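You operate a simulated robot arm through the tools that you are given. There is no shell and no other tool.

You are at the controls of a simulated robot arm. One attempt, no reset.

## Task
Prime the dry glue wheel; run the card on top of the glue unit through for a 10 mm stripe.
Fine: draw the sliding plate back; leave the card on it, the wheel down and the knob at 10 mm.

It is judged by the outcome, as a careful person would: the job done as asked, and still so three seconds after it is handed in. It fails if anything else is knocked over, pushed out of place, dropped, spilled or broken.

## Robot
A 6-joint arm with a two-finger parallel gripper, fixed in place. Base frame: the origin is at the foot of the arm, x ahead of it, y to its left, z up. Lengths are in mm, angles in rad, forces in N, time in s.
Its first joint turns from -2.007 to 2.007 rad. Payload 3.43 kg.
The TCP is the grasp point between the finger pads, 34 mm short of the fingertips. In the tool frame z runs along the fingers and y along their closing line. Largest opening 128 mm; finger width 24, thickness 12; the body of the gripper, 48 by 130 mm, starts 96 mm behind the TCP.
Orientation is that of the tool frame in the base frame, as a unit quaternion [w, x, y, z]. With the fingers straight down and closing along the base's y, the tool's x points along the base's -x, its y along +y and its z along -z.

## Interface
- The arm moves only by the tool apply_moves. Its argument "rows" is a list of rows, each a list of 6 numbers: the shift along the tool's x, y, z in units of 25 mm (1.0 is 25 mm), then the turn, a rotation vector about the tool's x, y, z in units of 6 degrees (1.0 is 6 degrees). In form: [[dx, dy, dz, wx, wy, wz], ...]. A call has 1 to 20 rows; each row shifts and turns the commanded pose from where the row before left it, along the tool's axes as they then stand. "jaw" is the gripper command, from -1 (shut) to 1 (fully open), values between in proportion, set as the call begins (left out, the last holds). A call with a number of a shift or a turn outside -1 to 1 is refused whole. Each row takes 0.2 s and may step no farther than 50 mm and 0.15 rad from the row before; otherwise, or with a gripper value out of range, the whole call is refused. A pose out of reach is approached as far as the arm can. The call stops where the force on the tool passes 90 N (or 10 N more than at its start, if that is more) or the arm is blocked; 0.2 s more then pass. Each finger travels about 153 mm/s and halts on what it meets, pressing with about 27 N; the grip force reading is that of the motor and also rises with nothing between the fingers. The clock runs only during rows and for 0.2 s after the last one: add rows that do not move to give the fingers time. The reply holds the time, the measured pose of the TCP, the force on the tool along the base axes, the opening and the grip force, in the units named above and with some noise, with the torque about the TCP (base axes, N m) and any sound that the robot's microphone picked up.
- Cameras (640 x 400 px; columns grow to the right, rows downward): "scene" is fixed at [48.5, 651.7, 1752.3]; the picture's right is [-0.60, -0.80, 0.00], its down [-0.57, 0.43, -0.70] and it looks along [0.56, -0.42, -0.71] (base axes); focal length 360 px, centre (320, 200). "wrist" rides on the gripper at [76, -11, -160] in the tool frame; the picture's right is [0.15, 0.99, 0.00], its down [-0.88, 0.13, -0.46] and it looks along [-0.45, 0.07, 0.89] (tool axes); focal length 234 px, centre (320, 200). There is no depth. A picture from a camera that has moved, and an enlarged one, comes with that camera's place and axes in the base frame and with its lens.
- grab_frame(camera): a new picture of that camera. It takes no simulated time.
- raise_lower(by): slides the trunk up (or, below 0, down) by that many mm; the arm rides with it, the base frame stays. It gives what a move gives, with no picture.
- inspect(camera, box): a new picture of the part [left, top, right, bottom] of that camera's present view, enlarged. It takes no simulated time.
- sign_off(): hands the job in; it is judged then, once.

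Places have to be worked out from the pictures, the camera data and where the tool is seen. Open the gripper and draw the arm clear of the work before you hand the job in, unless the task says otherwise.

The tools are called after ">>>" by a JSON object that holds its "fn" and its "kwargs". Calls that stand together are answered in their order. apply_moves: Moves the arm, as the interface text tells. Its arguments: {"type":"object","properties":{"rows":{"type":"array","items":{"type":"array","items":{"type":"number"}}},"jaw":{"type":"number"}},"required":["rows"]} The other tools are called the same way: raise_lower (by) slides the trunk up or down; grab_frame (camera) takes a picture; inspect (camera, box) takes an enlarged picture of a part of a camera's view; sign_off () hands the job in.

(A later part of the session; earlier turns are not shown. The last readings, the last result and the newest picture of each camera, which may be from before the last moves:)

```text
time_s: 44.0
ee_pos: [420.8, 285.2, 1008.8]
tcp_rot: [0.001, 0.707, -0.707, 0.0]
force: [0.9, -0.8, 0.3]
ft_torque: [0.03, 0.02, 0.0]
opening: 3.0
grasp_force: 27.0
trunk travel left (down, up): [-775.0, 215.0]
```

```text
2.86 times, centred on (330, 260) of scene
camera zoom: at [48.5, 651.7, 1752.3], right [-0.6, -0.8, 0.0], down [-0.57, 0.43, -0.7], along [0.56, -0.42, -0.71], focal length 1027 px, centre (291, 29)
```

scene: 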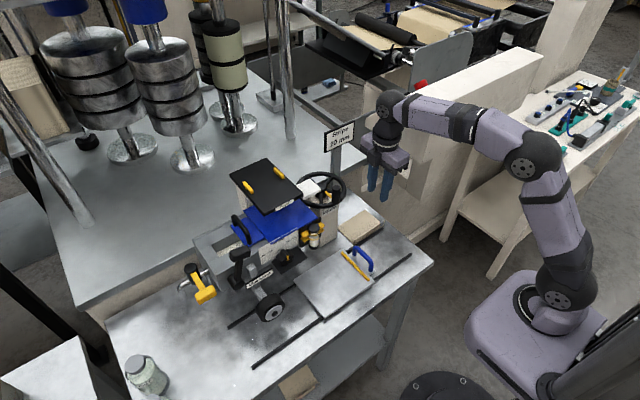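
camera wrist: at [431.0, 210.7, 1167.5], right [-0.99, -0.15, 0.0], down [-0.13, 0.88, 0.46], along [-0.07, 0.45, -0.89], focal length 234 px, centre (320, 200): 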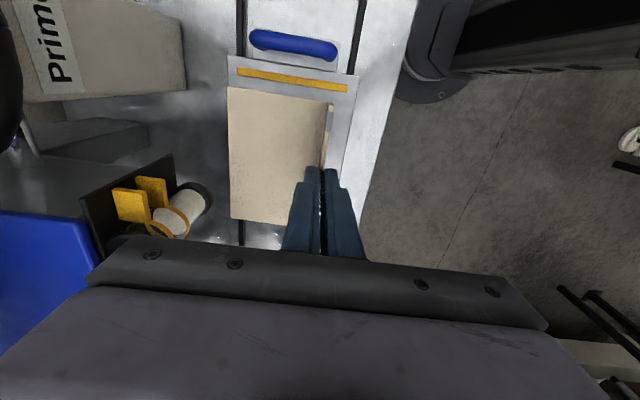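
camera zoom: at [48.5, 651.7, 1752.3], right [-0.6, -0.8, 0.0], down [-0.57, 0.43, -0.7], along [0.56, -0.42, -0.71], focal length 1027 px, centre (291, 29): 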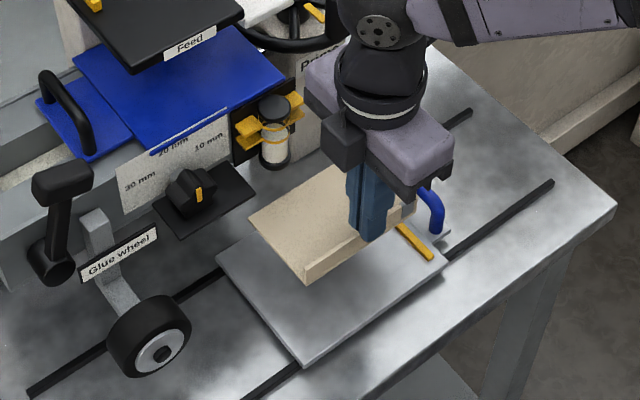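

Card sits over the plate, x≈419–503, its right end ~5 mm from the yellow stop. I'll shift 3 mm toward the stop and descend, then creep down until contact.

>>> {"fn": "apply_moves", "kwargs": {"rows": [[0.12, 0, 0.6, 0, 0, 0], [0, 0, 0.8, 0, 0, 0], [0, 0, 0.8, 0, 0, 0], [0, 0, 0.4, 0, 0, 0]]}}

>>> {"fn": "inspect", "kwargs": {"camera": "scene", "box": [280, 220, 410, 320]}}

>>> {"fn": "grab_frame", "kwargs": {"camera": "wrist"}}

```text
time_s: 45.0
ee_pos: [420.7, 282.2, 942.3]
tcp_rot: [0.0, 0.707, -0.707, 0.0]
force: [0.0, 0.2, -0.1]
ft_torque: [0.0, 0.01, 0.0]
opening: 2.8
grasp_force: 27.0
trunk travel left (down, up): [-775.0, 215.0]
```

```text
4.00 times, centred on (345, 270) of scene
camera zoom: at [48.5, 651.7, 1752.3], right [-0.6, -0.8, 0.0], down [-0.57, 0.43, -0.7], along [0.56, -0.42, -0.71], focal length 1438 px, centre (220, -80)
```

zoom: 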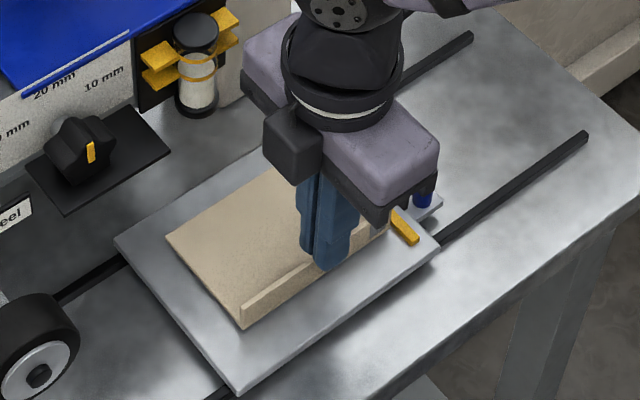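

```text
taken
camera wrist: at [431.2, 207.4, 1101.8], right [-0.99, -0.15, 0.0], down [-0.13, 0.88, 0.46], along [-0.07, 0.45, -0.89], focal length 234 px, centre (320, 200)
```

wrist: 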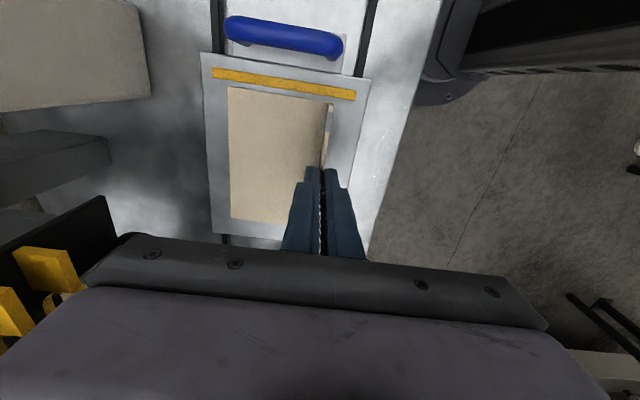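

Gap to the stop is ~4 mm; I'll shift 2 mm more and creep down until the card touches the plate.

>>> {"fn": "apply_moves", "kwargs": {"rows": [[0.08, 0, 0.1, 0, 0, 0], [0, 0, 0.14, 0, 0, 0]]}}

>>> {"fn": "apply_moves", "kwargs": {"rows": [[0, 0, 0.08, 0, 0, 0], [0, 0, 0, 0, 0, 0]]}}

>>> {"fn": "inspect", "kwargs": {"camera": "scene", "box": [280, 220, 410, 320]}}

```text
time_s: 45.5
ee_pos: [422.2, 279.6, 937.3]
tcp_rot: [0.0, 0.707, -0.707, 0.001]
force: [-0.4, -0.6, 2.7]
ft_torque: [-0.07, 0.02, 0.01]
opening: 2.7
grasp_force: 26.6
trunk travel left (down, up): [-775.0, 215.0]
```

```text
time_s: 46.1
ee_pos: [419.6, 279.2, 936.6]
tcp_rot: [-0.003, 0.708, -0.707, 0.0]
force: [1.7, 1.3, 18.2]
ft_torque: [-0.27, -0.09, -0.01]
opening: 2.8
grasp_force: 27.2
trunk travel left (down, up): [-775.0, 215.0]
```

```text
4.00 times, centred on (345, 270) of scene
camera zoom: at [48.5, 651.7, 1752.3], right [-0.6, -0.8, 0.0], down [-0.57, 0.43, -0.7], along [0.56, -0.42, -0.71], focal length 1438 px, centre (220, -80)
```

zoom: 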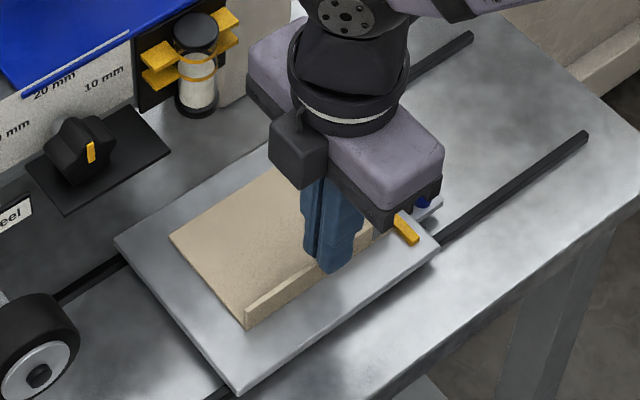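

Contact with the plate at TCP z≈937. I'll ease up 1.5 mm, open the fingers modestly, and lift away.

>>> {"fn": "apply_moves", "kwargs": {"rows": [[0, 0, -0.06, 0, 0, 0], [0, 0, 0, 0, 0, 0]]}}

>>> {"fn": "apply_moves", "kwargs": {"rows": [[0, 0, 0, 0, 0, 0], [0, 0, 0, 0, 0, 0], [0, 0, -0.4, 0, 0, 0], [0, 0, -0.8, 0, 0, 0], [0, 0, -1, 0, 0, 0], [0, 0, -1, 0, 0, 0]], "jaw": -0.7}}

>>> {"fn": "inspect", "kwargs": {"camera": "scene", "box": [280, 220, 410, 320]}}

>>> {"fn": "grab_frame", "kwargs": {"camera": "wrist"}}

```text
time_s: 46.8
ee_pos: [419.2, 279.1, 937.2]
tcp_rot: [-0.002, 0.707, -0.707, 0.0]
force: [1.6, 4.0, 13.5]
ft_torque: [0.36, -0.05, 0.02]
opening: 2.7
grasp_force: 26.7
trunk travel left (down, up): [-775.0, 215.0]
```

```text
time_s: 48.1
ee_pos: [420.3, 277.9, 1016.1]
tcp_rot: [0.0, 0.707, -0.707, 0.0]
force: [0.6, -0.3, 0.1]
ft_torque: [0.01, 0.01, -0.02]
opening: 18.9
grasp_force: 0.0
trunk travel left (down, up): [-775.0, 215.0]
```

```text
4.00 times, centred on (345, 270) of scene
camera zoom: at [48.5, 651.7, 1752.3], right [-0.6, -0.8, 0.0], down [-0.57, 0.43, -0.7], along [0.56, -0.42, -0.71], focal length 1438 px, centre (220, -80)
```

zoom: 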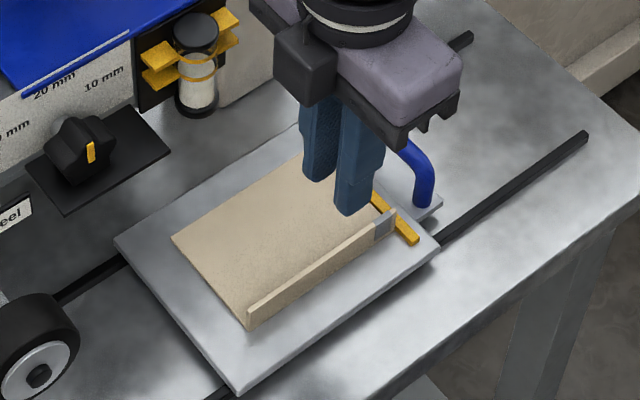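

```text
taken
camera wrist: at [430.0, 202.8, 1174.5], right [-0.99, -0.15, 0.0], down [-0.13, 0.88, 0.46], along [-0.07, 0.45, -0.89], focal length 234 px, centre (320, 200)
```

wrist: 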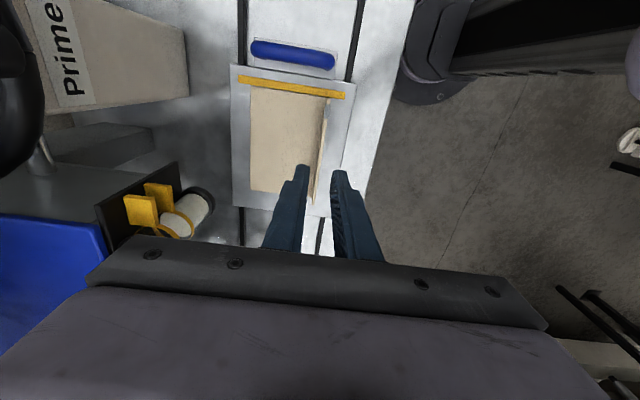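

The card lies flat on the plate by the yellow stop. Zooming to check the contact and to measure the wheel and handle positions.

>>> {"fn": "inspect", "kwargs": {"camera": "wrist", "box": [220, 20, 370, 130]}}

>>> {"fn": "inspect", "kwargs": {"camera": "scene", "box": [210, 240, 310, 340]}}

```text
3.64 times, centred on (295, 75) of wrist
camera zoom: at [430.0, 202.8, 1174.5], right [-0.99, -0.15, 0.0], down [-0.13, 0.88, 0.46], along [-0.07, 0.45, -0.89], focal length 852 px, centre (411, 654)
```

zoom: 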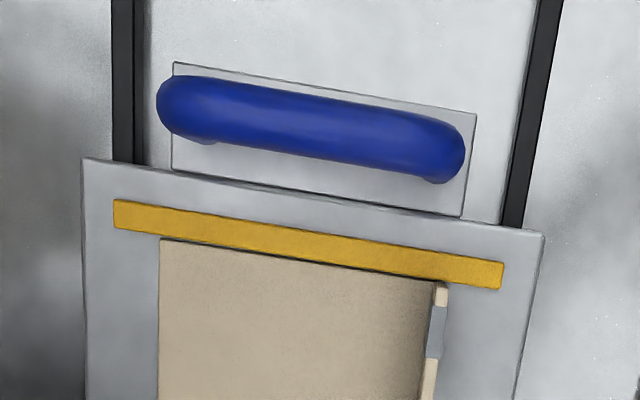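

```text
4.00 times, centred on (260, 290) of scene
camera zoom: at [48.5, 651.7, 1752.3], right [-0.6, -0.8, 0.0], down [-0.57, 0.43, -0.7], along [0.56, -0.42, -0.71], focal length 1438 px, centre (560, -160)
```

zoom: 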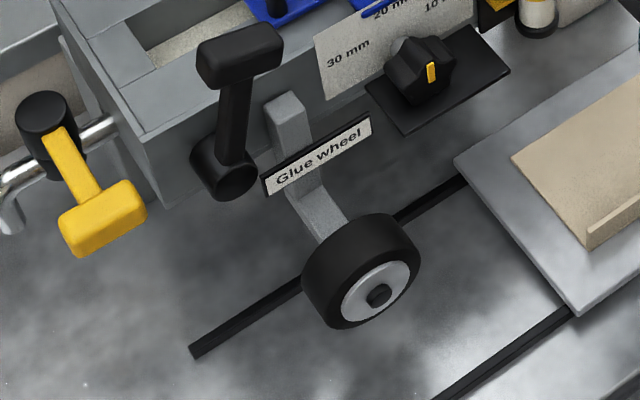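

The card is seated right at the yellow stop. Next is the knob: I'll go back in front of the unit and turn the tool horizontal with zero roll.

>>> {"fn": "apply_moves", "kwargs": {"rows": [[0, 0, -1, 0, 0, 0], [0, 0, -1, 0, 0, 0], [-0.7, 0.36, -0.2, 0, 0, 0], [-0.7, 0.36, -0.1, 0, 0, 0], [-0.7, 0.36, 0, 0, 0, 0], [-0.7, 0.36, 0, 0, 0, 0], [-0.7, 0.36, 0, 0, 0, 0]]}}

>>> {"fn": "apply_moves", "kwargs": {"rows": [[0, 0, 0, 1, 0, 0], [0, 0, 0, 1, 0, 0], [0, 0, 0, 1, 0, 0], [0, 0, 0, 1, 0, 0], [0, 0, 0, 1, 0, 0], [0, 0, 0, 1, 0, 0], [0, 0, 0, 1, 0, 0], [0, 0, 0, 1, 0, 0], [0, 0, 0, 1, 0, 0], [0, 0, 0, 1, 0, 0], [0, 0, 0, 1, 0, 0], [0, 0, 0, 1, 0, 0], [0, 0, 0, 1, 0, 0], [0, 0, 0, 1, 0, 0], [0, 0, 0, 1, 0, 0]]}}

>>> {"fn": "apply_moves", "kwargs": {"rows": [[0, 0, 0, 0, 0, 1], [0, 0, 0, 0, 0, 1], [0, 0, 0, 0, 0, 1], [0, 0, 0, 0, 0, 1], [0, 0, 0, 0, 0, 1], [0, 0, 0, 0, 0, 1], [0, 0, 0, 0, 0, 1], [0, 0, 0, 0, 0, 1], [0, 0, 0, 0, 0, 1], [0, 0, 0, 0, 0, 1], [0, 0, 0, 0, 0, 1], [0, 0, 0, 0, 0, 1], [0, 0, 0, 0, 0, 1], [0, 0, 0, 0, 0, 1], [0, 0, 0, 0, 0, 1]]}}

>>> {"fn": "grab_frame", "kwargs": {"camera": "wrist"}}

```text
time_s: 49.8
ee_pos: [373.0, 364.9, 1073.3]
tcp_rot: [0.0, 0.707, -0.707, 0.001]
force: [0.0, 0.2, 0.9]
ft_torque: [-0.02, 0.02, -0.01]
opening: 19.3
grasp_force: 0.0
trunk travel left (down, up): [-775.0, 215.0]
```

```text
time_s: 53.0
ee_pos: [374.5, 366.6, 1074.9]
tcp_rot: [0.501, -0.5, 0.5, -0.499]
force: [0.0, 0.5, -0.7]
ft_torque: [-0.01, -0.03, 0.03]
opening: 18.9
grasp_force: 0.0
trunk travel left (down, up): [-775.0, 215.0]
```

```text
time_s: 56.1
ee_pos: [373.6, 366.4, 1074.1]
tcp_rot: [0.707, 0.0, 0.707, 0.0]
force: [0.1, 0.9, 0.5]
ft_torque: [0.0, -0.01, 0.04]
opening: 19.0
grasp_force: 0.0
trunk travel left (down, up): [-775.0, 215.0]
```

```text
taken
camera wrist: at [213.8, 355.8, 997.9], right [0.0, 0.99, -0.14], down [-0.46, 0.13, 0.88], along [0.89, 0.07, 0.45], focal length 234 px, centre (320, 200)
```

wrist: 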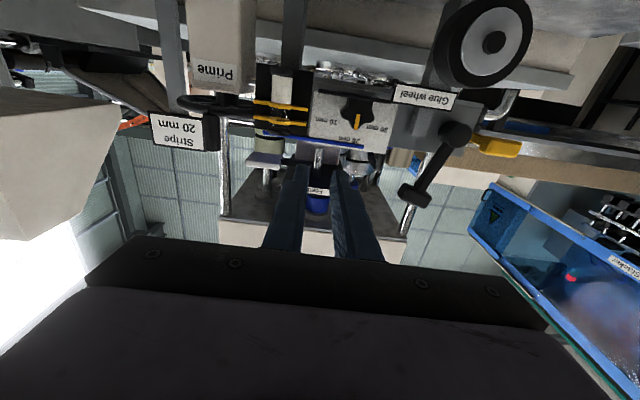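

Horizontal, zero roll, with the knob directly in view. Zooming on it to pin down its axis and lobes.

>>> {"fn": "inspect", "kwargs": {"camera": "wrist", "box": [300, 70, 420, 160]}}

>>> {"fn": "inspect", "kwargs": {"camera": "wrist", "box": [330, 85, 380, 130]}}

```text
4.44 times, centred on (360, 115) of wrist
camera zoom: at [213.8, 355.8, 997.9], right [0.0, 0.99, -0.14], down [-0.46, 0.13, 0.88], along [0.89, 0.07, 0.45], focal length 1041 px, centre (142, 578)
```

zoom: 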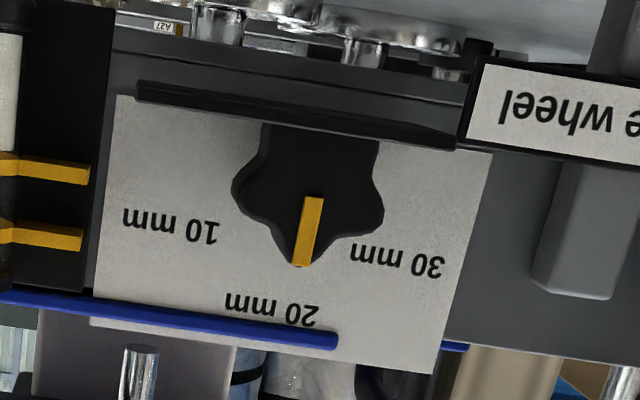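

```text
8.89 times, centred on (355, 108) of wrist
camera zoom: at [213.8, 355.8, 997.9], right [0.0, 0.99, -0.14], down [-0.46, 0.13, 0.88], along [0.89, 0.07, 0.45], focal length 2082 px, centre (9, 1022)
```

zoom: 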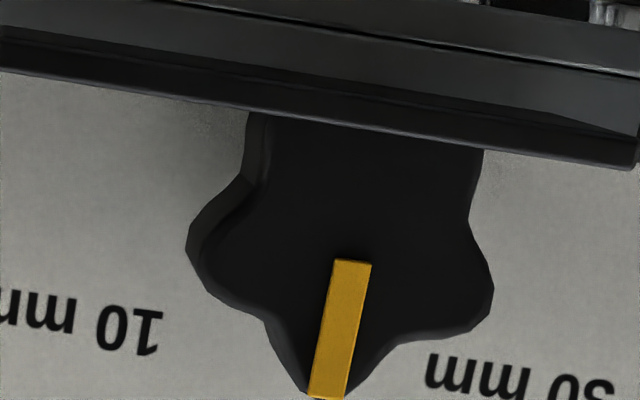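

Knob axis is at about y=406, z=1022, radius 20, with the lobes just above the shelf. I'll pinch the top (pointer) lobe: align at y=406, z=1047 and approach.

>>> {"fn": "apply_moves", "kwargs": {"rows": [[0.54, 0.79, 0, 0, 0, 0], [0.54, 0.79, 0, 0, 0, 0], [0, 0, 1, 0, 0, 0], [0, 0, 1, 0, 0, 0], [0, 0, 1, 0, 0, 0]], "jaw": -0.62}}

>>> {"fn": "grab_frame", "kwargs": {"camera": "wrist"}}

>>> {"fn": "inspect", "kwargs": {"camera": "wrist", "box": [260, 60, 400, 200]}}

```text
time_s: 57.4
ee_pos: [449.6, 406.0, 1050.6]
tcp_rot: [0.707, 0.001, 0.707, -0.001]
force: [-0.2, 0.6, -0.8]
ft_torque: [0.01, -0.01, -0.03]
opening: 24.0
grasp_force: 0.1
trunk travel left (down, up): [-775.0, 215.0]
```

```text
taken
camera wrist: at [289.4, 395.4, 973.1], right [0.0, 0.99, -0.15], down [-0.46, 0.13, 0.88], along [0.89, 0.07, 0.45], focal length 234 px, centre (320, 200)
```

wrist: 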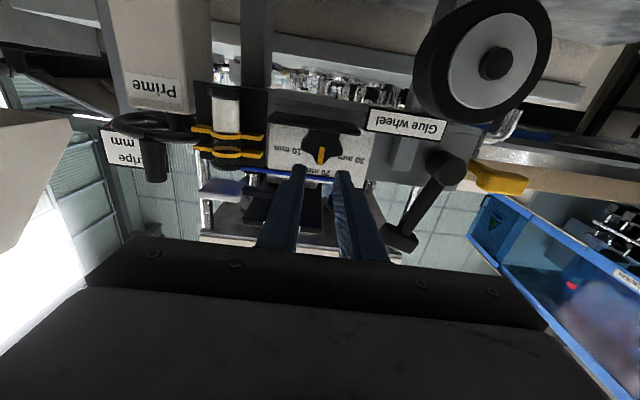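

```text
2.86 times, centred on (330, 130) of wrist
camera zoom: at [289.4, 395.4, 973.1], right [0.0, 0.99, -0.15], down [-0.46, 0.13, 0.88], along [0.89, 0.07, 0.45], focal length 669 px, centre (291, 400)
```

zoom: 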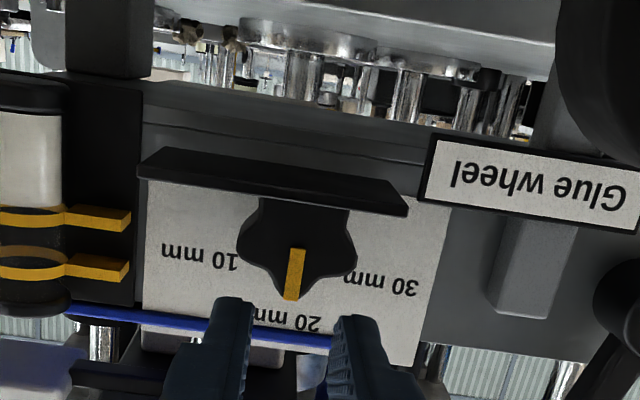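

The pointer lobe (top z≈1043) lies centred between the fingertips. I'll lower 4 mm and advance ~36 mm so the pads straddle it.

>>> {"fn": "apply_moves", "kwargs": {"rows": [[0.16, 0.03, 0, 0, 0, 0], [0, 0, 0.5, 0, 0, 0], [0, 0, 0.5, 0, 0, 0], [0, 0, 0.44, 0, 0, 0]]}}

>>> {"fn": "inspect", "kwargs": {"camera": "wrist", "box": [260, 60, 400, 200]}}

>>> {"fn": "inspect", "kwargs": {"camera": "scene", "box": [240, 215, 330, 275]}}

```text
time_s: 58.4
ee_pos: [469.4, 410.5, 1044.8]
tcp_rot: [0.708, -0.006, 0.706, -0.001]
force: [-84.1, -9.4, -10.5]
ft_torque: [-0.16, 1.1, -1.83]
opening: 29.3
grasp_force: 4.2
trunk travel left (down, up): [-775.0, 215.0]
```

```text
2.86 times, centred on (330, 130) of wrist
camera zoom: at [309.5, 397.8, 968.4], right [-0.01, 0.99, -0.15], down [-0.46, 0.13, 0.88], along [0.89, 0.08, 0.45], focal length 669 px, centre (291, 400)
```

zoom: 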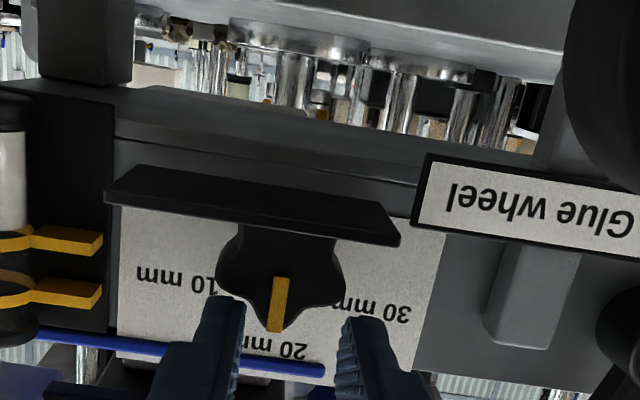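

```text
6.67 times, centred on (285, 245) of scene
camera zoom: at [48.5, 651.7, 1752.3], right [-0.6, -0.8, 0.0], down [-0.57, 0.43, -0.7], along [0.56, -0.42, -0.71], focal length 2397 px, centre (553, -100)
```

zoom: 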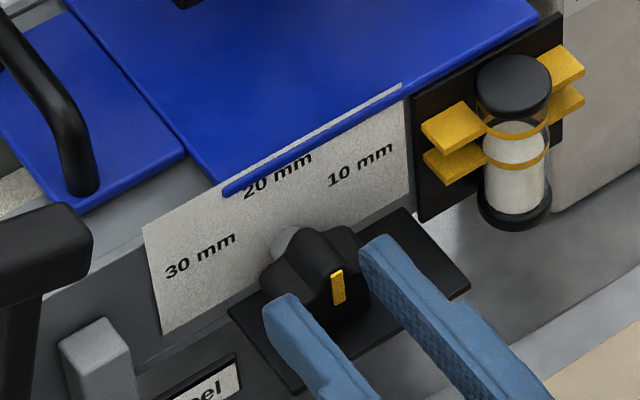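

The right finger met the face of a side lobe (−84 N), so the valleys are shallower than I assumed. I'll back off right away and re-check that the knob and fingers are fine.

>>> {"fn": "apply_moves", "kwargs": {"rows": [[0, 0, -0.6, 0, 0, 0], [-0.1, -0.1, -0.4, 0, 0, 0], [0, 0, 0, 0, 0, 0]], "jaw": -0.72}}

>>> {"fn": "inspect", "kwargs": {"camera": "wrist", "box": [260, 60, 400, 200]}}

>>> {"fn": "inspect", "kwargs": {"camera": "wrist", "box": [290, 100, 360, 150]}}

```text
time_s: 59.1
ee_pos: [461.6, 403.9, 1047.2]
tcp_rot: [0.707, 0.001, 0.707, 0.0]
force: [-0.5, 0.4, -0.4]
ft_torque: [0.02, -0.02, 0.0]
opening: 18.1
grasp_force: 0.0
trunk travel left (down, up): [-775.0, 215.0]
```

```text
2.86 times, centred on (330, 130) of wrist
camera zoom: at [300.9, 394.7, 970.2], right [0.0, 0.99, -0.14], down [-0.46, 0.13, 0.88], along [0.89, 0.07, 0.45], focal length 669 px, centre (291, 400)
```

zoom: 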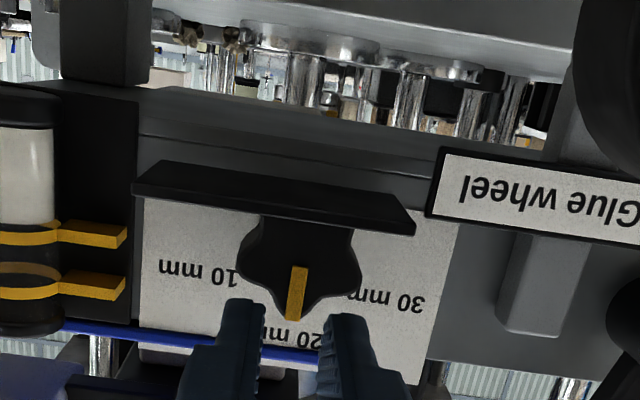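

```text
8.00 times, centred on (325, 125) of wrist
camera zoom: at [300.9, 394.7, 970.2], right [0.0, 0.99, -0.14], down [-0.46, 0.13, 0.88], along [0.89, 0.07, 0.45], focal length 1873 px, centre (280, 800)
```

zoom: 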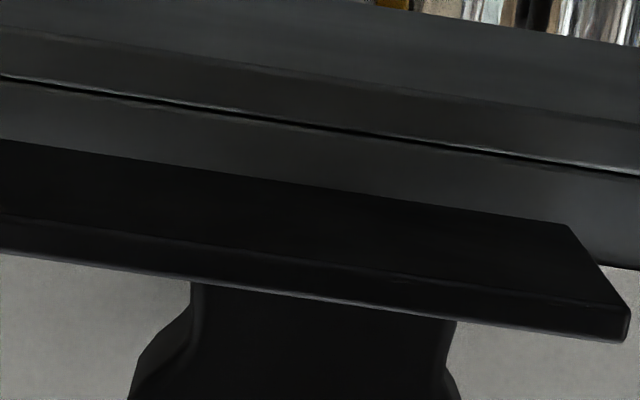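

Knob untouched, fingers free. Raising 1 mm, centring, and advancing in small steps with a narrower gap (18 mm).

>>> {"fn": "apply_moves", "kwargs": {"rows": [[-0.05, 0.06, 0, 0, 0, 0], [0, 0, 0.2, 0, 0, 0], [0, 0, 0.2, 0, 0, 0]]}}

>>> {"fn": "inspect", "kwargs": {"camera": "wrist", "box": [270, 100, 380, 170]}}

```text
time_s: 60.0
ee_pos: [468.6, 405.6, 1047.2]
tcp_rot: [0.708, 0.0, 0.706, -0.001]
force: [-9.0, -0.4, -1.0]
ft_torque: [0.0, 0.12, -0.15]
opening: 18.5
grasp_force: 0.0
trunk travel left (down, up): [-775.0, 215.0]
```

```text
5.71 times, centred on (325, 135) of wrist
camera zoom: at [309.3, 395.5, 971.3], right [0.0, 0.99, -0.15], down [-0.46, 0.13, 0.88], along [0.89, 0.07, 0.45], focal length 1338 px, centre (291, 571)
```

zoom: 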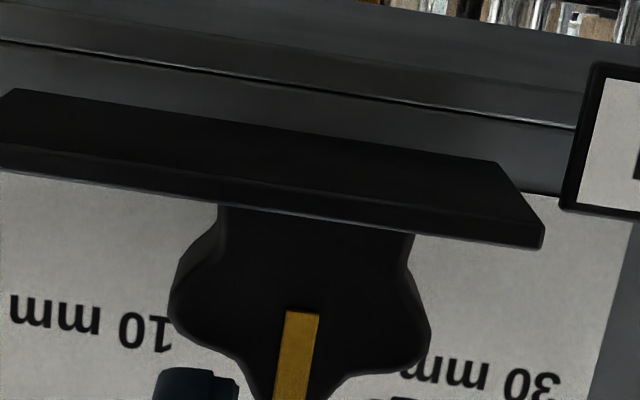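

Still a light touch (−9 N) of the −y finger on its neighbouring lobe. Backing off 2 mm, raising 2.5 mm, then advancing again.

>>> {"fn": "apply_moves", "kwargs": {"rows": [[0, 0, -0.16, 0, 0, 0], [-0.1, 0, 0, 0, 0, 0], [0, 0, 0.3, 0, 0, 0]]}}

>>> {"fn": "inspect", "kwargs": {"camera": "scene", "box": [250, 225, 320, 275]}}

```text
time_s: 60.8
ee_pos: [470.1, 405.7, 1050.0]
tcp_rot: [0.707, -0.001, 0.707, -0.001]
force: [-19.8, -2.2, -1.3]
ft_torque: [-0.07, 0.26, -0.29]
opening: 18.0
grasp_force: 0.1
trunk travel left (down, up): [-775.0, 215.0]
```

```text
8.00 times, centred on (285, 250) of scene
camera zoom: at [48.5, 651.7, 1752.3], right [-0.6, -0.8, 0.0], down [-0.57, 0.43, -0.7], along [0.56, -0.42, -0.71], focal length 2876 px, centre (600, -200)
```

zoom: 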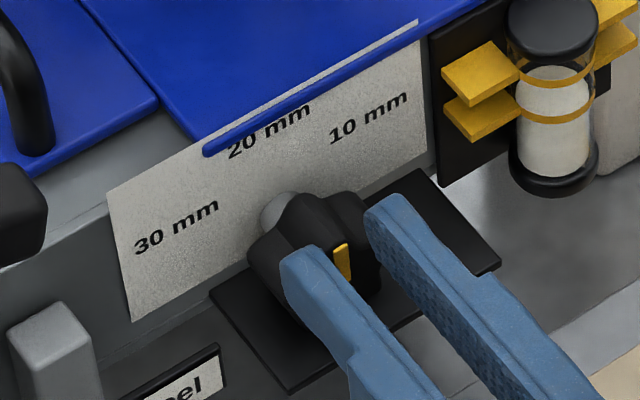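

The valley floor is around z≈1038, higher than assumed. I'll insert at a higher level (z≈1056) first and then settle down onto the lobe before closing.

>>> {"fn": "apply_moves", "kwargs": {"rows": [[0, 0, -0.2, 0, 0, 0], [-0.24, 0.03, 0, 0, 0, 0], [0, 0, 0.3, 0, 0, 0], [0, 0, 0.3, 0, 0, 0]]}}

>>> {"fn": "inspect", "kwargs": {"camera": "scene", "box": [250, 225, 320, 275]}}

>>> {"fn": "inspect", "kwargs": {"camera": "wrist", "box": [270, 100, 380, 170]}}

```text
time_s: 61.8
ee_pos: [483.3, 405.9, 1055.4]
tcp_rot: [0.707, -0.001, 0.707, 0.001]
force: [-0.7, 0.0, 0.1]
ft_torque: [-0.02, -0.02, 0.0]
opening: 17.6
grasp_force: 0.0
trunk travel left (down, up): [-775.0, 215.0]
```

```text
8.00 times, centred on (285, 250) of scene
camera zoom: at [48.5, 651.7, 1752.3], right [-0.6, -0.8, 0.0], down [-0.57, 0.43, -0.7], along [0.56, -0.42, -0.71], focal length 2876 px, centre (600, -200)
```

zoom: 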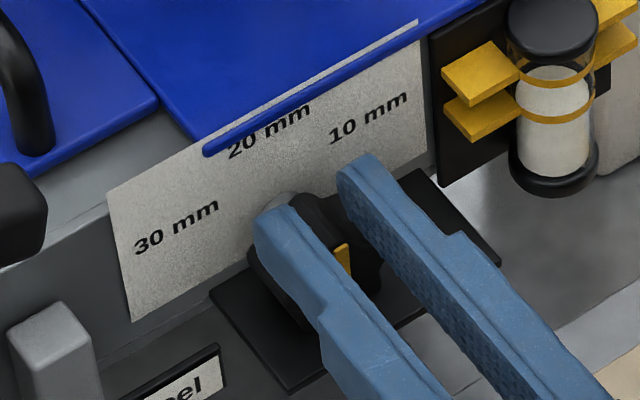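

```text
5.71 times, centred on (325, 135) of wrist
camera zoom: at [323.0, 395.5, 978.6], right [0.0, 0.99, -0.15], down [-0.46, 0.13, 0.88], along [0.89, 0.07, 0.45], focal length 1338 px, centre (291, 571)
```

zoom: 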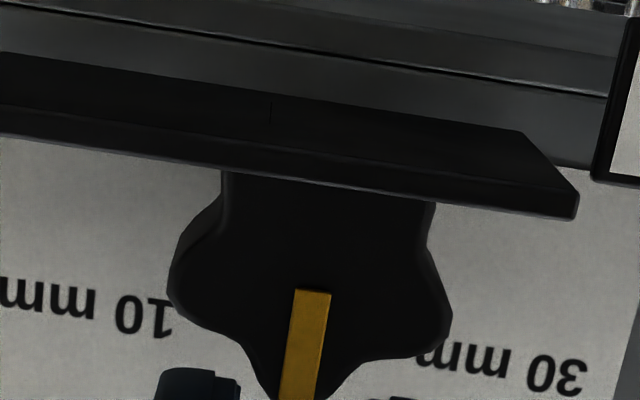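

Inserted freely above the valleys (tips at x≈517). Now settling down in small steps to feel the contact.

>>> {"fn": "apply_moves", "kwargs": {"rows": [[0.14, 0, 0, 0, 0, 0], [0, 0, 0, 0, 0, 0]]}}

>>> {"fn": "apply_moves", "kwargs": {"rows": [[0.1, 0, 0, 0, 0, 0], [0, 0, 0, 0, 0, 0]]}}

```text
time_s: 62.4
ee_pos: [483.7, 405.7, 1053.1]
tcp_rot: [0.708, 0.001, 0.706, 0.0]
force: [-0.2, -1.1, 5.8]
ft_torque: [-0.06, -0.14, 0.03]
opening: 18.5
grasp_force: 0.5
trunk travel left (down, up): [-775.0, 215.0]
```

```text
time_s: 63.0
ee_pos: [484.2, 405.4, 1051.4]
tcp_rot: [0.708, 0.001, 0.706, 0.0]
force: [0.1, -4.7, 11.4]
ft_torque: [-0.1, -0.2, -0.19]
opening: 20.5
grasp_force: 3.0
trunk travel left (down, up): [-775.0, 215.0]
```

The fingers are being wedged apart — the pointer lobe is wider than it looked. I'll back out and take a clean, high-magnification look at the knob's shape before choosing how to turn it.

>>> {"fn": "apply_moves", "kwargs": {"rows": [[-0.24, 0, 0, 0, 0, 0], [0, 0, -0.8, 0, 0, 0], [0, 0, -0.8, 0, 0, 0], [0.4, 0, -0.8, 0, 0, 0], [0.4, 0, -0.8, 0, 0, 0]]}}

>>> {"fn": "inspect", "kwargs": {"camera": "scene", "box": [265, 230, 310, 275]}}

>>> {"fn": "grab_frame", "kwargs": {"camera": "wrist"}}

>>> {"fn": "inspect", "kwargs": {"camera": "wrist", "box": [300, 90, 360, 140]}}

```text
time_s: 64.2
ee_pos: [402.5, 408.1, 1034.2]
tcp_rot: [0.707, 0.0, 0.707, 0.0]
force: [0.3, -0.1, 0.5]
ft_torque: [0.0, -0.03, -0.03]
opening: 17.9
grasp_force: 0.1
trunk travel left (down, up): [-775.0, 215.0]
```

```text
8.89 times, centred on (288, 252) of scene
camera zoom: at [48.5, 651.7, 1752.3], right [-0.6, -0.8, 0.0], down [-0.57, 0.43, -0.7], along [0.56, -0.42, -0.71], focal length 3196 px, centre (609, -267)
```

zoom: 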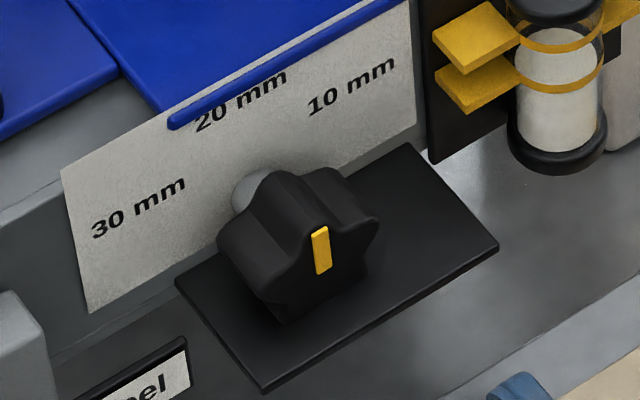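

```text
taken
camera wrist: at [243.3, 396.4, 958.0], right [0.0, 0.99, -0.15], down [-0.46, 0.13, 0.88], along [0.89, 0.07, 0.45], focal length 234 px, centre (320, 200)
```

wrist: 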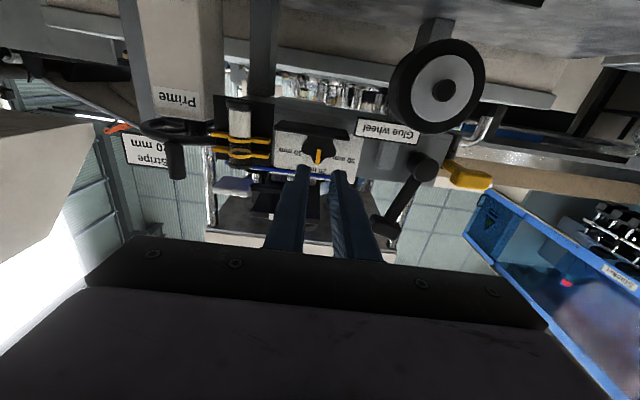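

```text
8.00 times, centred on (330, 115) of wrist
camera zoom: at [243.3, 396.4, 958.0], right [0.0, 0.99, -0.15], down [-0.46, 0.13, 0.88], along [0.89, 0.07, 0.45], focal length 1873 px, centre (240, 880)
```

zoom: 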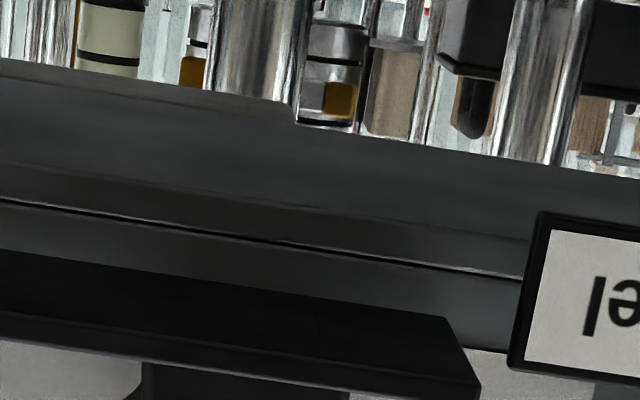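

Clear view: a 5-lobed star, the pointer lobe still at 20 mm, its flanks steep near the base. I'll re-insert above it with ~22 mm gap, settle down over the lobe and then close on its flanks.

>>> {"fn": "apply_moves", "kwargs": {"rows": [[-0.45, -0.04, 0, 0, 0, 0], [-0.45, -0.04, 0, 0, 0, 0], [0, 0, 0.8, 0, 0, 0], [0, 0, 0.8, 0, 0, 0], [0, 0, 0.8, 0, 0, 0], [0, 0, 0.8, 0, 0, 0]], "jaw": -0.655}}

>>> {"fn": "apply_moves", "kwargs": {"rows": [[0.16, 0, 0, 0, 0, 0], [0, 0, 0, 0, 0, 0]]}}

```text
time_s: 65.5
ee_pos: [484.8, 402.5, 1057.6]
tcp_rot: [0.707, 0.0, 0.707, 0.0]
force: [0.2, 0.4, -0.2]
ft_torque: [0.03, -0.01, 0.0]
opening: 22.1
grasp_force: 0.0
trunk travel left (down, up): [-775.0, 215.0]
```

```text
time_s: 66.2
ee_pos: [485.1, 403.4, 1053.7]
tcp_rot: [0.707, 0.001, 0.707, 0.0]
force: [0.9, 1.1, 0.7]
ft_torque: [-0.02, 0.0, 0.01]
opening: 22.1
grasp_force: 0.0
trunk travel left (down, up): [-775.0, 215.0]
```

Free at z≈1053.7. Centring +2.5 mm in y and lowering further in 2 mm steps.

>>> {"fn": "apply_moves", "kwargs": {"rows": [[0.06, 0.1, 0, 0, 0, 0], [0, 0, 0, 0, 0, 0]]}}

>>> {"fn": "apply_moves", "kwargs": {"rows": [[0.08, 0, 0, 0, 0, 0], [0, 0, 0, 0, 0, 0]]}}

```text
time_s: 66.8
ee_pos: [486.0, 406.7, 1052.7]
tcp_rot: [0.707, -0.001, 0.707, 0.0]
force: [-0.1, 0.8, 0.4]
ft_torque: [-0.01, 0.0, 0.0]
opening: 22.0
grasp_force: 0.1
trunk travel left (down, up): [-775.0, 215.0]
```

```text
time_s: 67.3
ee_pos: [485.1, 406.1, 1052.0]
tcp_rot: [0.707, 0.0, 0.707, 0.001]
force: [-0.1, -1.4, 0.2]
ft_torque: [-0.03, -0.01, -0.01]
opening: 22.0
grasp_force: 0.0
trunk travel left (down, up): [-775.0, 215.0]
```

Still no contact at z≈1051; going down another 2–3 mm.

>>> {"fn": "apply_moves", "kwargs": {"rows": [[0.1, 0, 0, 0, 0, 0], [0, 0, 0, 0, 0, 0]]}}

>>> {"fn": "inspect", "kwargs": {"camera": "scene", "box": [260, 230, 315, 270]}}

```text
time_s: 68.0
ee_pos: [485.0, 404.3, 1050.9]
tcp_rot: [0.708, 0.001, 0.706, 0.0]
force: [3.9, -2.9, 10.1]
ft_torque: [-0.07, -0.22, -0.01]
opening: 23.7
grasp_force: 1.5
trunk travel left (down, up): [-775.0, 215.0]
```

```text
10.00 times, centred on (288, 250) of scene
camera zoom: at [48.5, 651.7, 1752.3], right [-0.6, -0.8, 0.0], down [-0.57, 0.43, -0.7], along [0.56, -0.42, -0.71], focal length 3595 px, centre (645, -300)
```

zoom: 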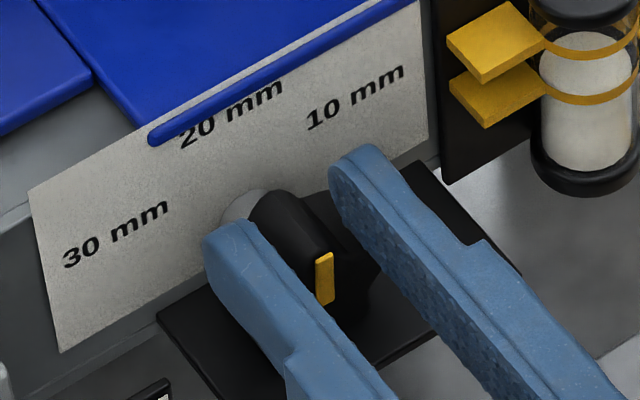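

Contact again at z≈1051 with the pads on both flanks. Closing to pinch the lobe.

>>> {"fn": "apply_moves", "kwargs": {"rows": [[0, 0, 0, 0, 0, 0], [0, 0, 0, 0, 0, 0], [0, 0, 0, 0, 0, 0]], "jaw": -1}}

>>> {"fn": "inspect", "kwargs": {"camera": "scene", "box": [260, 230, 315, 270]}}

>>> {"fn": "inspect", "kwargs": {"camera": "wrist", "box": [270, 80, 380, 170]}}

```text
time_s: 68.8
ee_pos: [483.7, 403.7, 1057.6]
tcp_rot: [0.714, 0.003, 0.7, 0.003]
force: [6.3, -0.1, 33.1]
ft_torque: [-0.03, -0.74, 0.28]
opening: 0.0
grasp_force: 27.0
trunk travel left (down, up): [-775.0, 215.0]
```

```text
10.00 times, centred on (288, 250) of scene
camera zoom: at [48.5, 651.7, 1752.3], right [-0.6, -0.8, 0.0], down [-0.57, 0.43, -0.7], along [0.56, -0.42, -0.71], focal length 3595 px, centre (645, -300)
```

zoom: 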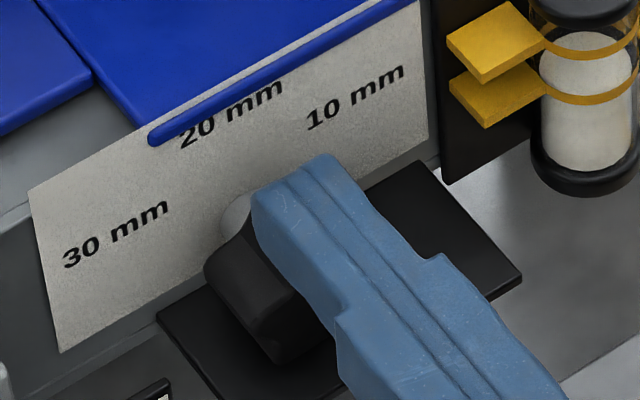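

```text
4.44 times, centred on (325, 125) of wrist
camera zoom: at [324.1, 395.1, 978.0], right [0.0, 0.99, -0.14], down [-0.47, 0.12, 0.87], along [0.88, 0.06, 0.47], focal length 1041 px, centre (298, 533)
```

zoom: 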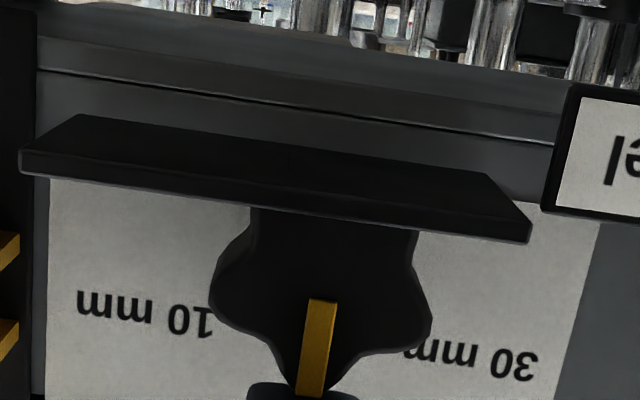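

The pads slipped off the rounded lobe and closed above it. Closed fingers make a good pusher instead: pressing down on the right-hand lobe turns the knob clockwise toward 10 mm. I'll lift, shift over the −y lobe, and press down gradually.

>>> {"fn": "apply_moves", "kwargs": {"rows": [[-0.2, 0, 0, 0, 0, 0], [0, -0.5, 0, 0, 0, 0], [0, -0.5, 0, 0, 0, 0], [0, 0, 0, 0, 0, 0]]}}

>>> {"fn": "inspect", "kwargs": {"camera": "wrist", "box": [250, 60, 390, 170]}}

>>> {"fn": "inspect", "kwargs": {"camera": "scene", "box": [260, 230, 315, 270]}}

```text
time_s: 69.8
ee_pos: [482.7, 380.3, 1051.8]
tcp_rot: [0.705, 0.0, 0.709, -0.002]
force: [1.1, 0.1, -0.3]
ft_torque: [-0.02, 0.01, -0.02]
opening: 0.0
grasp_force: 27.3
trunk travel left (down, up): [-775.0, 215.0]
```

```text
3.64 times, centred on (320, 115) of wrist
camera zoom: at [322.3, 370.7, 976.1], right [0.0, 0.99, -0.15], down [-0.45, 0.13, 0.88], along [0.89, 0.07, 0.45], focal length 852 px, centre (320, 509)
```

zoom: 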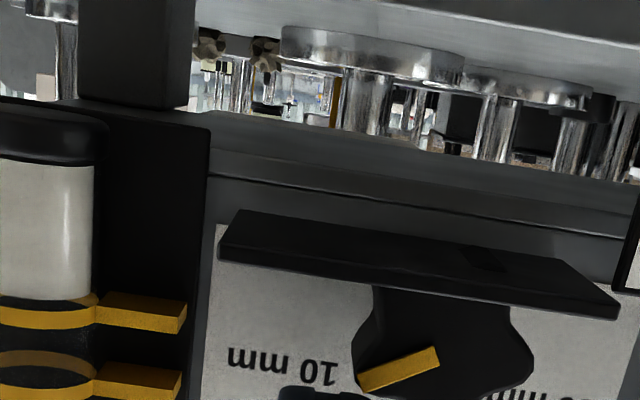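

```text
10.00 times, centred on (288, 250) of scene
camera zoom: at [48.5, 651.7, 1752.3], right [-0.6, -0.8, 0.0], down [-0.57, 0.43, -0.7], along [0.56, -0.42, -0.71], focal length 3595 px, centre (645, -300)
```

zoom: 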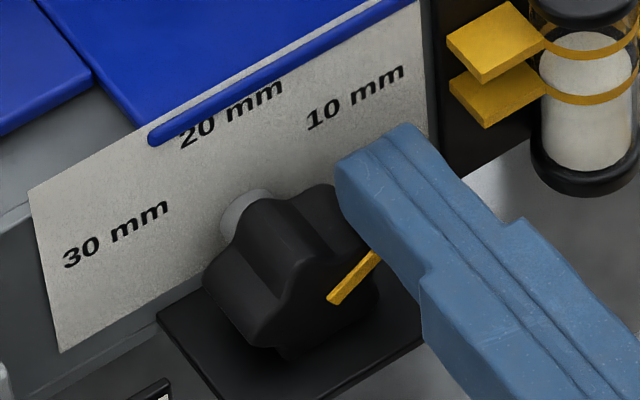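

The sideways drag itself turned the knob: the pointer now points at about 10 mm. I'll check the sign and the pointer.

>>> {"fn": "inspect", "kwargs": {"camera": "scene", "box": [310, 110, 370, 160]}}

>>> {"fn": "apply_moves", "kwargs": {"rows": [[-0.3, 0, 0, 0, 0, 0], [0, 0, -0.8, 0, 0, 0], [0, 0, -0.8, 0, 0, 0], [0.3, 0.2, -0.8, 0, 0, 0], [0.3, 0.5, -0.8, 0, 0, 0]]}}

>>> {"fn": "inspect", "kwargs": {"camera": "scene", "box": [260, 230, 315, 270]}}

>>> {"fn": "grab_frame", "kwargs": {"camera": "wrist"}}

```text
8.00 times, centred on (340, 135) of scene
camera zoom: at [48.5, 651.7, 1752.3], right [-0.6, -0.8, 0.0], down [-0.57, 0.43, -0.7], along [0.56, -0.42, -0.71], focal length 2876 px, centre (160, 720)
```

zoom: 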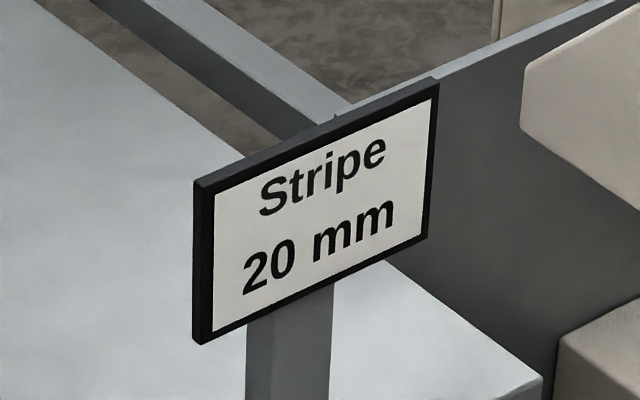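

```text
time_s: 71.0
ee_pos: [406.1, 401.2, 1045.8]
tcp_rot: [0.707, 0.0, 0.707, 0.0]
force: [-0.5, -0.7, 0.0]
ft_torque: [0.01, 0.02, 0.01]
opening: 0.0
grasp_force: 27.0
trunk travel left (down, up): [-775.0, 215.0]
```

```text
10.00 times, centred on (288, 250) of scene
camera zoom: at [48.5, 651.7, 1752.3], right [-0.6, -0.8, 0.0], down [-0.57, 0.43, -0.7], along [0.56, -0.42, -0.71], focal length 3595 px, centre (645, -300)
```

zoom: 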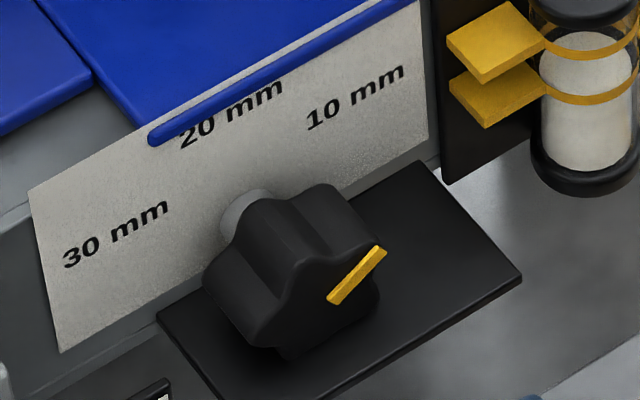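

```text
taken
camera wrist: at [244.9, 389.7, 968.7], right [0.0, 0.99, -0.15], down [-0.46, 0.13, 0.88], along [0.89, 0.07, 0.45], focal length 234 px, centre (320, 200)
```

wrist: 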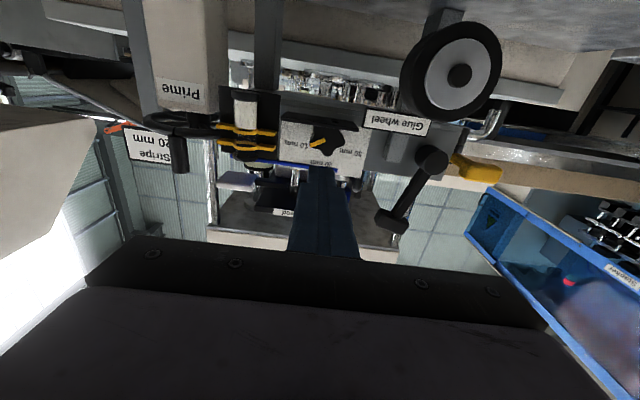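

The sign is just a fixed placard (a stale 20 mm job). I'll check the pointer angle against the 10 mm mark in a clean frontal zoom.

>>> {"fn": "inspect", "kwargs": {"camera": "wrist", "box": [270, 100, 370, 180]}}

>>> {"fn": "inspect", "kwargs": {"camera": "wrist", "box": [295, 115, 350, 160]}}

```text
5.00 times, centred on (320, 140) of wrist
camera zoom: at [244.9, 389.7, 968.7], right [0.0, 0.99, -0.15], down [-0.46, 0.13, 0.88], along [0.89, 0.07, 0.45], focal length 1171 px, centre (320, 500)
```

zoom: 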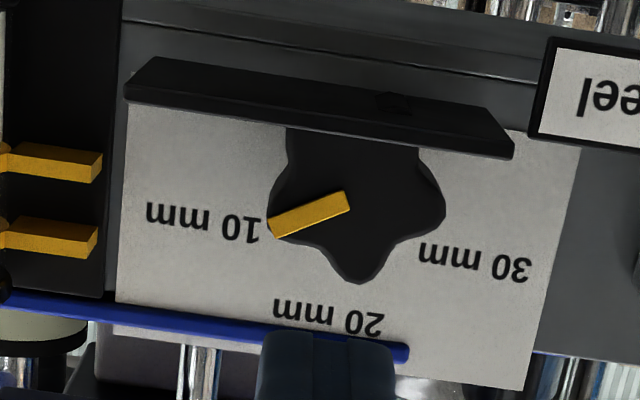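

```text
8.89 times, centred on (322, 138) of wrist
camera zoom: at [244.9, 389.7, 968.7], right [0.0, 0.99, -0.15], down [-0.46, 0.13, 0.88], along [0.89, 0.07, 0.45], focal length 2082 px, centre (298, 756)
```

zoom: 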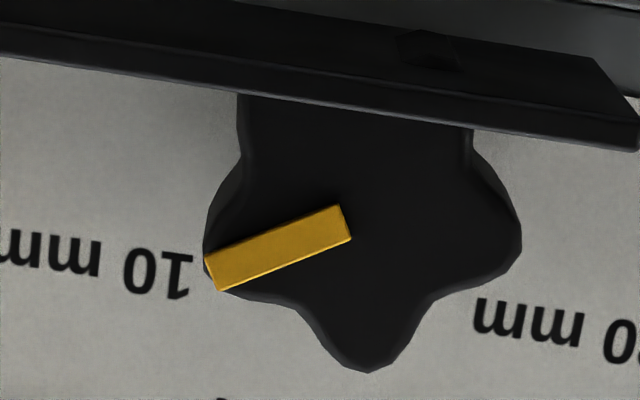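

The pointer aims squarely at 10 mm. Next is priming: I'll swing the tool to vertical, raise the trunk for reach, and move toward the Prime handwheel.

>>> {"fn": "apply_moves", "kwargs": {"rows": [[0, 0, 0, 0, 1, 0], [0, 0, 0, 0, 1, 0], [0, 0, 0, 0, 1, 0], [0, 0, 0, 0, 1, 0], [0, 0, 0, 0, 1, 0], [0, 0, 0, 0, 1, 0], [0, 0, 0, 0, 1, 0], [0, 0, 0, 0, 1, 0], [0, 0, 0, 0, 1, 0], [0, 0, 0, 0, 1, 0], [0, 0, 0, 0, 1, 0], [0, 0, 0, 0, 1, 0], [0, 0, 0, 0, 1, 0], [0, 0, 0, 0, 1, 0], [0, 0, 0, 0, 1, 0]], "jaw": -0.3}}

>>> {"fn": "raise_lower", "kwargs": {"by": 200}}

>>> {"fn": "apply_moves", "kwargs": {"rows": [[0, -0.945, 0, 0, 0, 0], [0, -0.945, 0, 0, 0, 0], [0, -0.945, 0, 0, 0, 0], [0, -0.945, 0, 0, 0, 0], [0, -0.945, 0, 0, 0, 0], [0, -0.945, 0, 0, 0, 0], [0, -0.945, 0, 0, 0, 0], [0, -0.945, 0, 0, 0, 0]]}}

>>> {"fn": "grab_frame", "kwargs": {"camera": "wrist"}}

>>> {"fn": "grab_frame", "kwargs": {"camera": "scene"}}

```text
time_s: 74.2
ee_pos: [403.0, 399.1, 1045.4]
tcp_rot: [-0.003, -0.001, 1.0, 0.0]
force: [0.5, 0.1, 0.2]
ft_torque: [-0.04, 0.02, -0.02]
opening: 44.8
grasp_force: 0.0
trunk travel left (down, up): [-775.0, 215.0]
```

```text
time_s: 76.3
ee_pos: [404.1, 398.7, 1246.3]
tcp_rot: [-0.001, 0.0, 1.0, 0.001]
force: [0.6, 0.9, 0.2]
ft_torque: [0.0, -0.02, 0.01]
opening: 44.6
grasp_force: 0.0
trunk travel left (down, up): [-975.0, 15.0]
```

```text
time_s: 78.1
ee_pos: [403.2, 208.9, 1244.5]
tcp_rot: [0.001, 0.0, 1.0, 0.0]
force: [-0.2, -0.1, -0.1]
ft_torque: [0.0, -0.02, 0.01]
opening: 44.5
grasp_force: 0.1
trunk travel left (down, up): [-975.0, 15.0]
```

```text
taken
camera wrist: at [328.4, 197.8, 1403.8], right [-0.15, 0.99, 0.0], down [0.88, 0.13, 0.46], along [0.45, 0.07, -0.89], focal length 234 px, centre (320, 200)
```

wrist: 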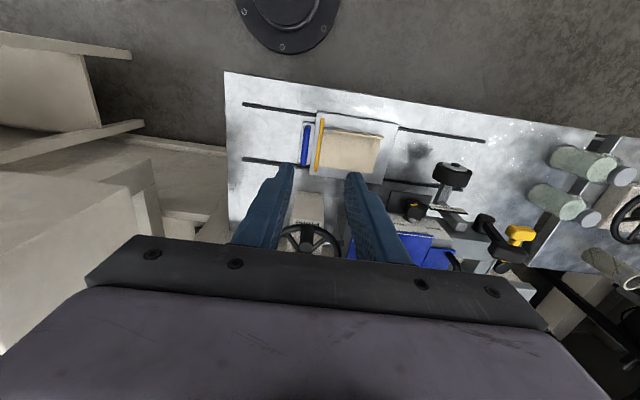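

```text
taken
```

scene: 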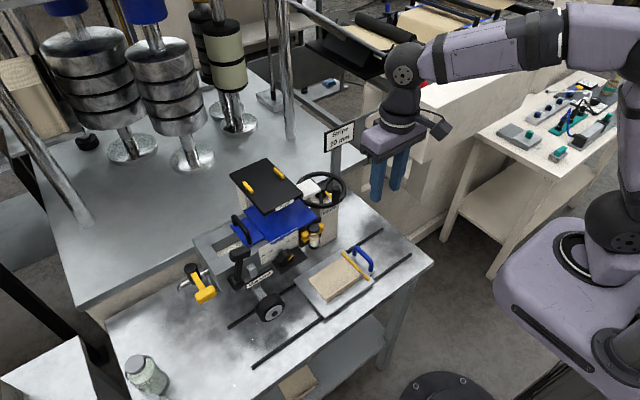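

The plate and card are fine. Moving forward to above the handwheel's knob at x≈564, keeping z≈1244 (clear of the Feed tray at 1150).

>>> {"fn": "apply_moves", "kwargs": {"rows": [[-0.92, 0, 0, 0, 0, 0], [-0.92, 0, 0, 0, 0, 0], [-0.92, 0, 0, 0, 0, 0], [-0.92, 0, 0, 0, 0, 0], [-0.92, 0, 0, 0, 0, 0], [-0.92, 0, 0, 0, 0, 0], [-0.92, 0, 0, 0, 0, 0]]}}

>>> {"fn": "grab_frame", "kwargs": {"camera": "wrist"}}

>>> {"fn": "inspect", "kwargs": {"camera": "wrist", "box": [240, 80, 420, 240]}}

>>> {"fn": "inspect", "kwargs": {"camera": "scene", "box": [280, 120, 400, 220]}}

```text
time_s: 79.7
ee_pos: [565.5, 209.4, 1245.8]
tcp_rot: [-0.001, 0.001, 1.0, 0.0]
force: [0.7, -0.6, -1.2]
ft_torque: [0.01, -0.02, 0.0]
opening: 44.6
grasp_force: 0.0
trunk travel left (down, up): [-975.0, 15.0]
```

```text
taken
camera wrist: at [490.3, 199.4, 1405.2], right [-0.15, 0.99, 0.0], down [0.88, 0.13, 0.45], along [0.45, 0.07, -0.89], focal length 234 px, centre (320, 200)
```

wrist: 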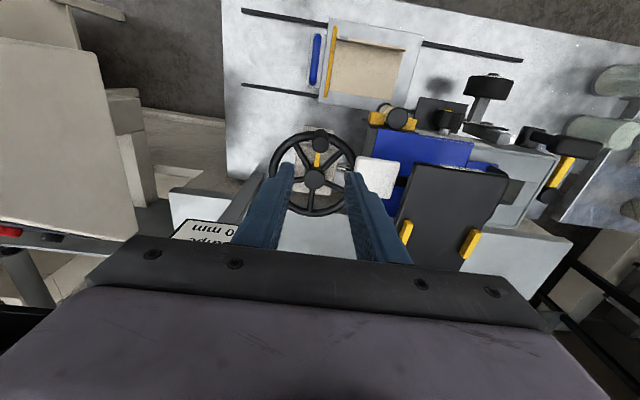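

```text
2.50 times, centred on (330, 160) of wrist
camera zoom: at [490.3, 199.4, 1405.2], right [-0.15, 0.99, 0.0], down [0.88, 0.13, 0.45], along [0.45, 0.07, -0.89], focal length 585 px, centre (295, 300)
```

zoom: 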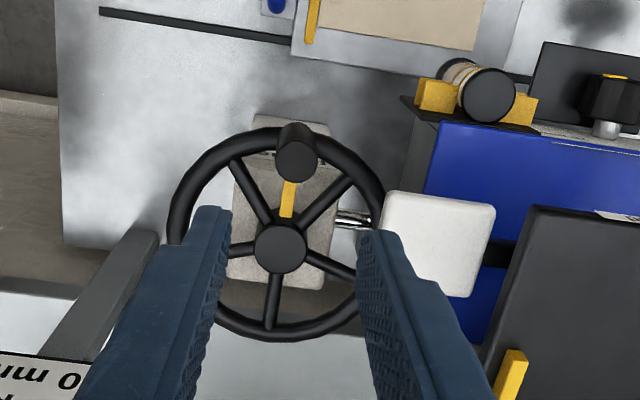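

```text
4.00 times, centred on (340, 170) of scene
camera zoom: at [48.5, 651.7, 1752.3], right [-0.6, -0.8, 0.0], down [-0.57, 0.43, -0.7], along [0.56, -0.42, -0.71], focal length 1438 px, centre (240, 320)
```

zoom: 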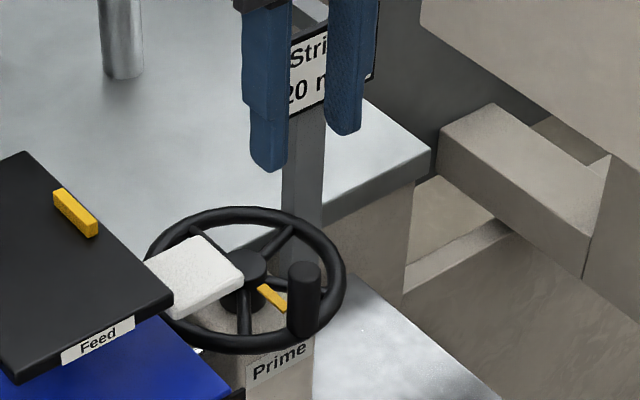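

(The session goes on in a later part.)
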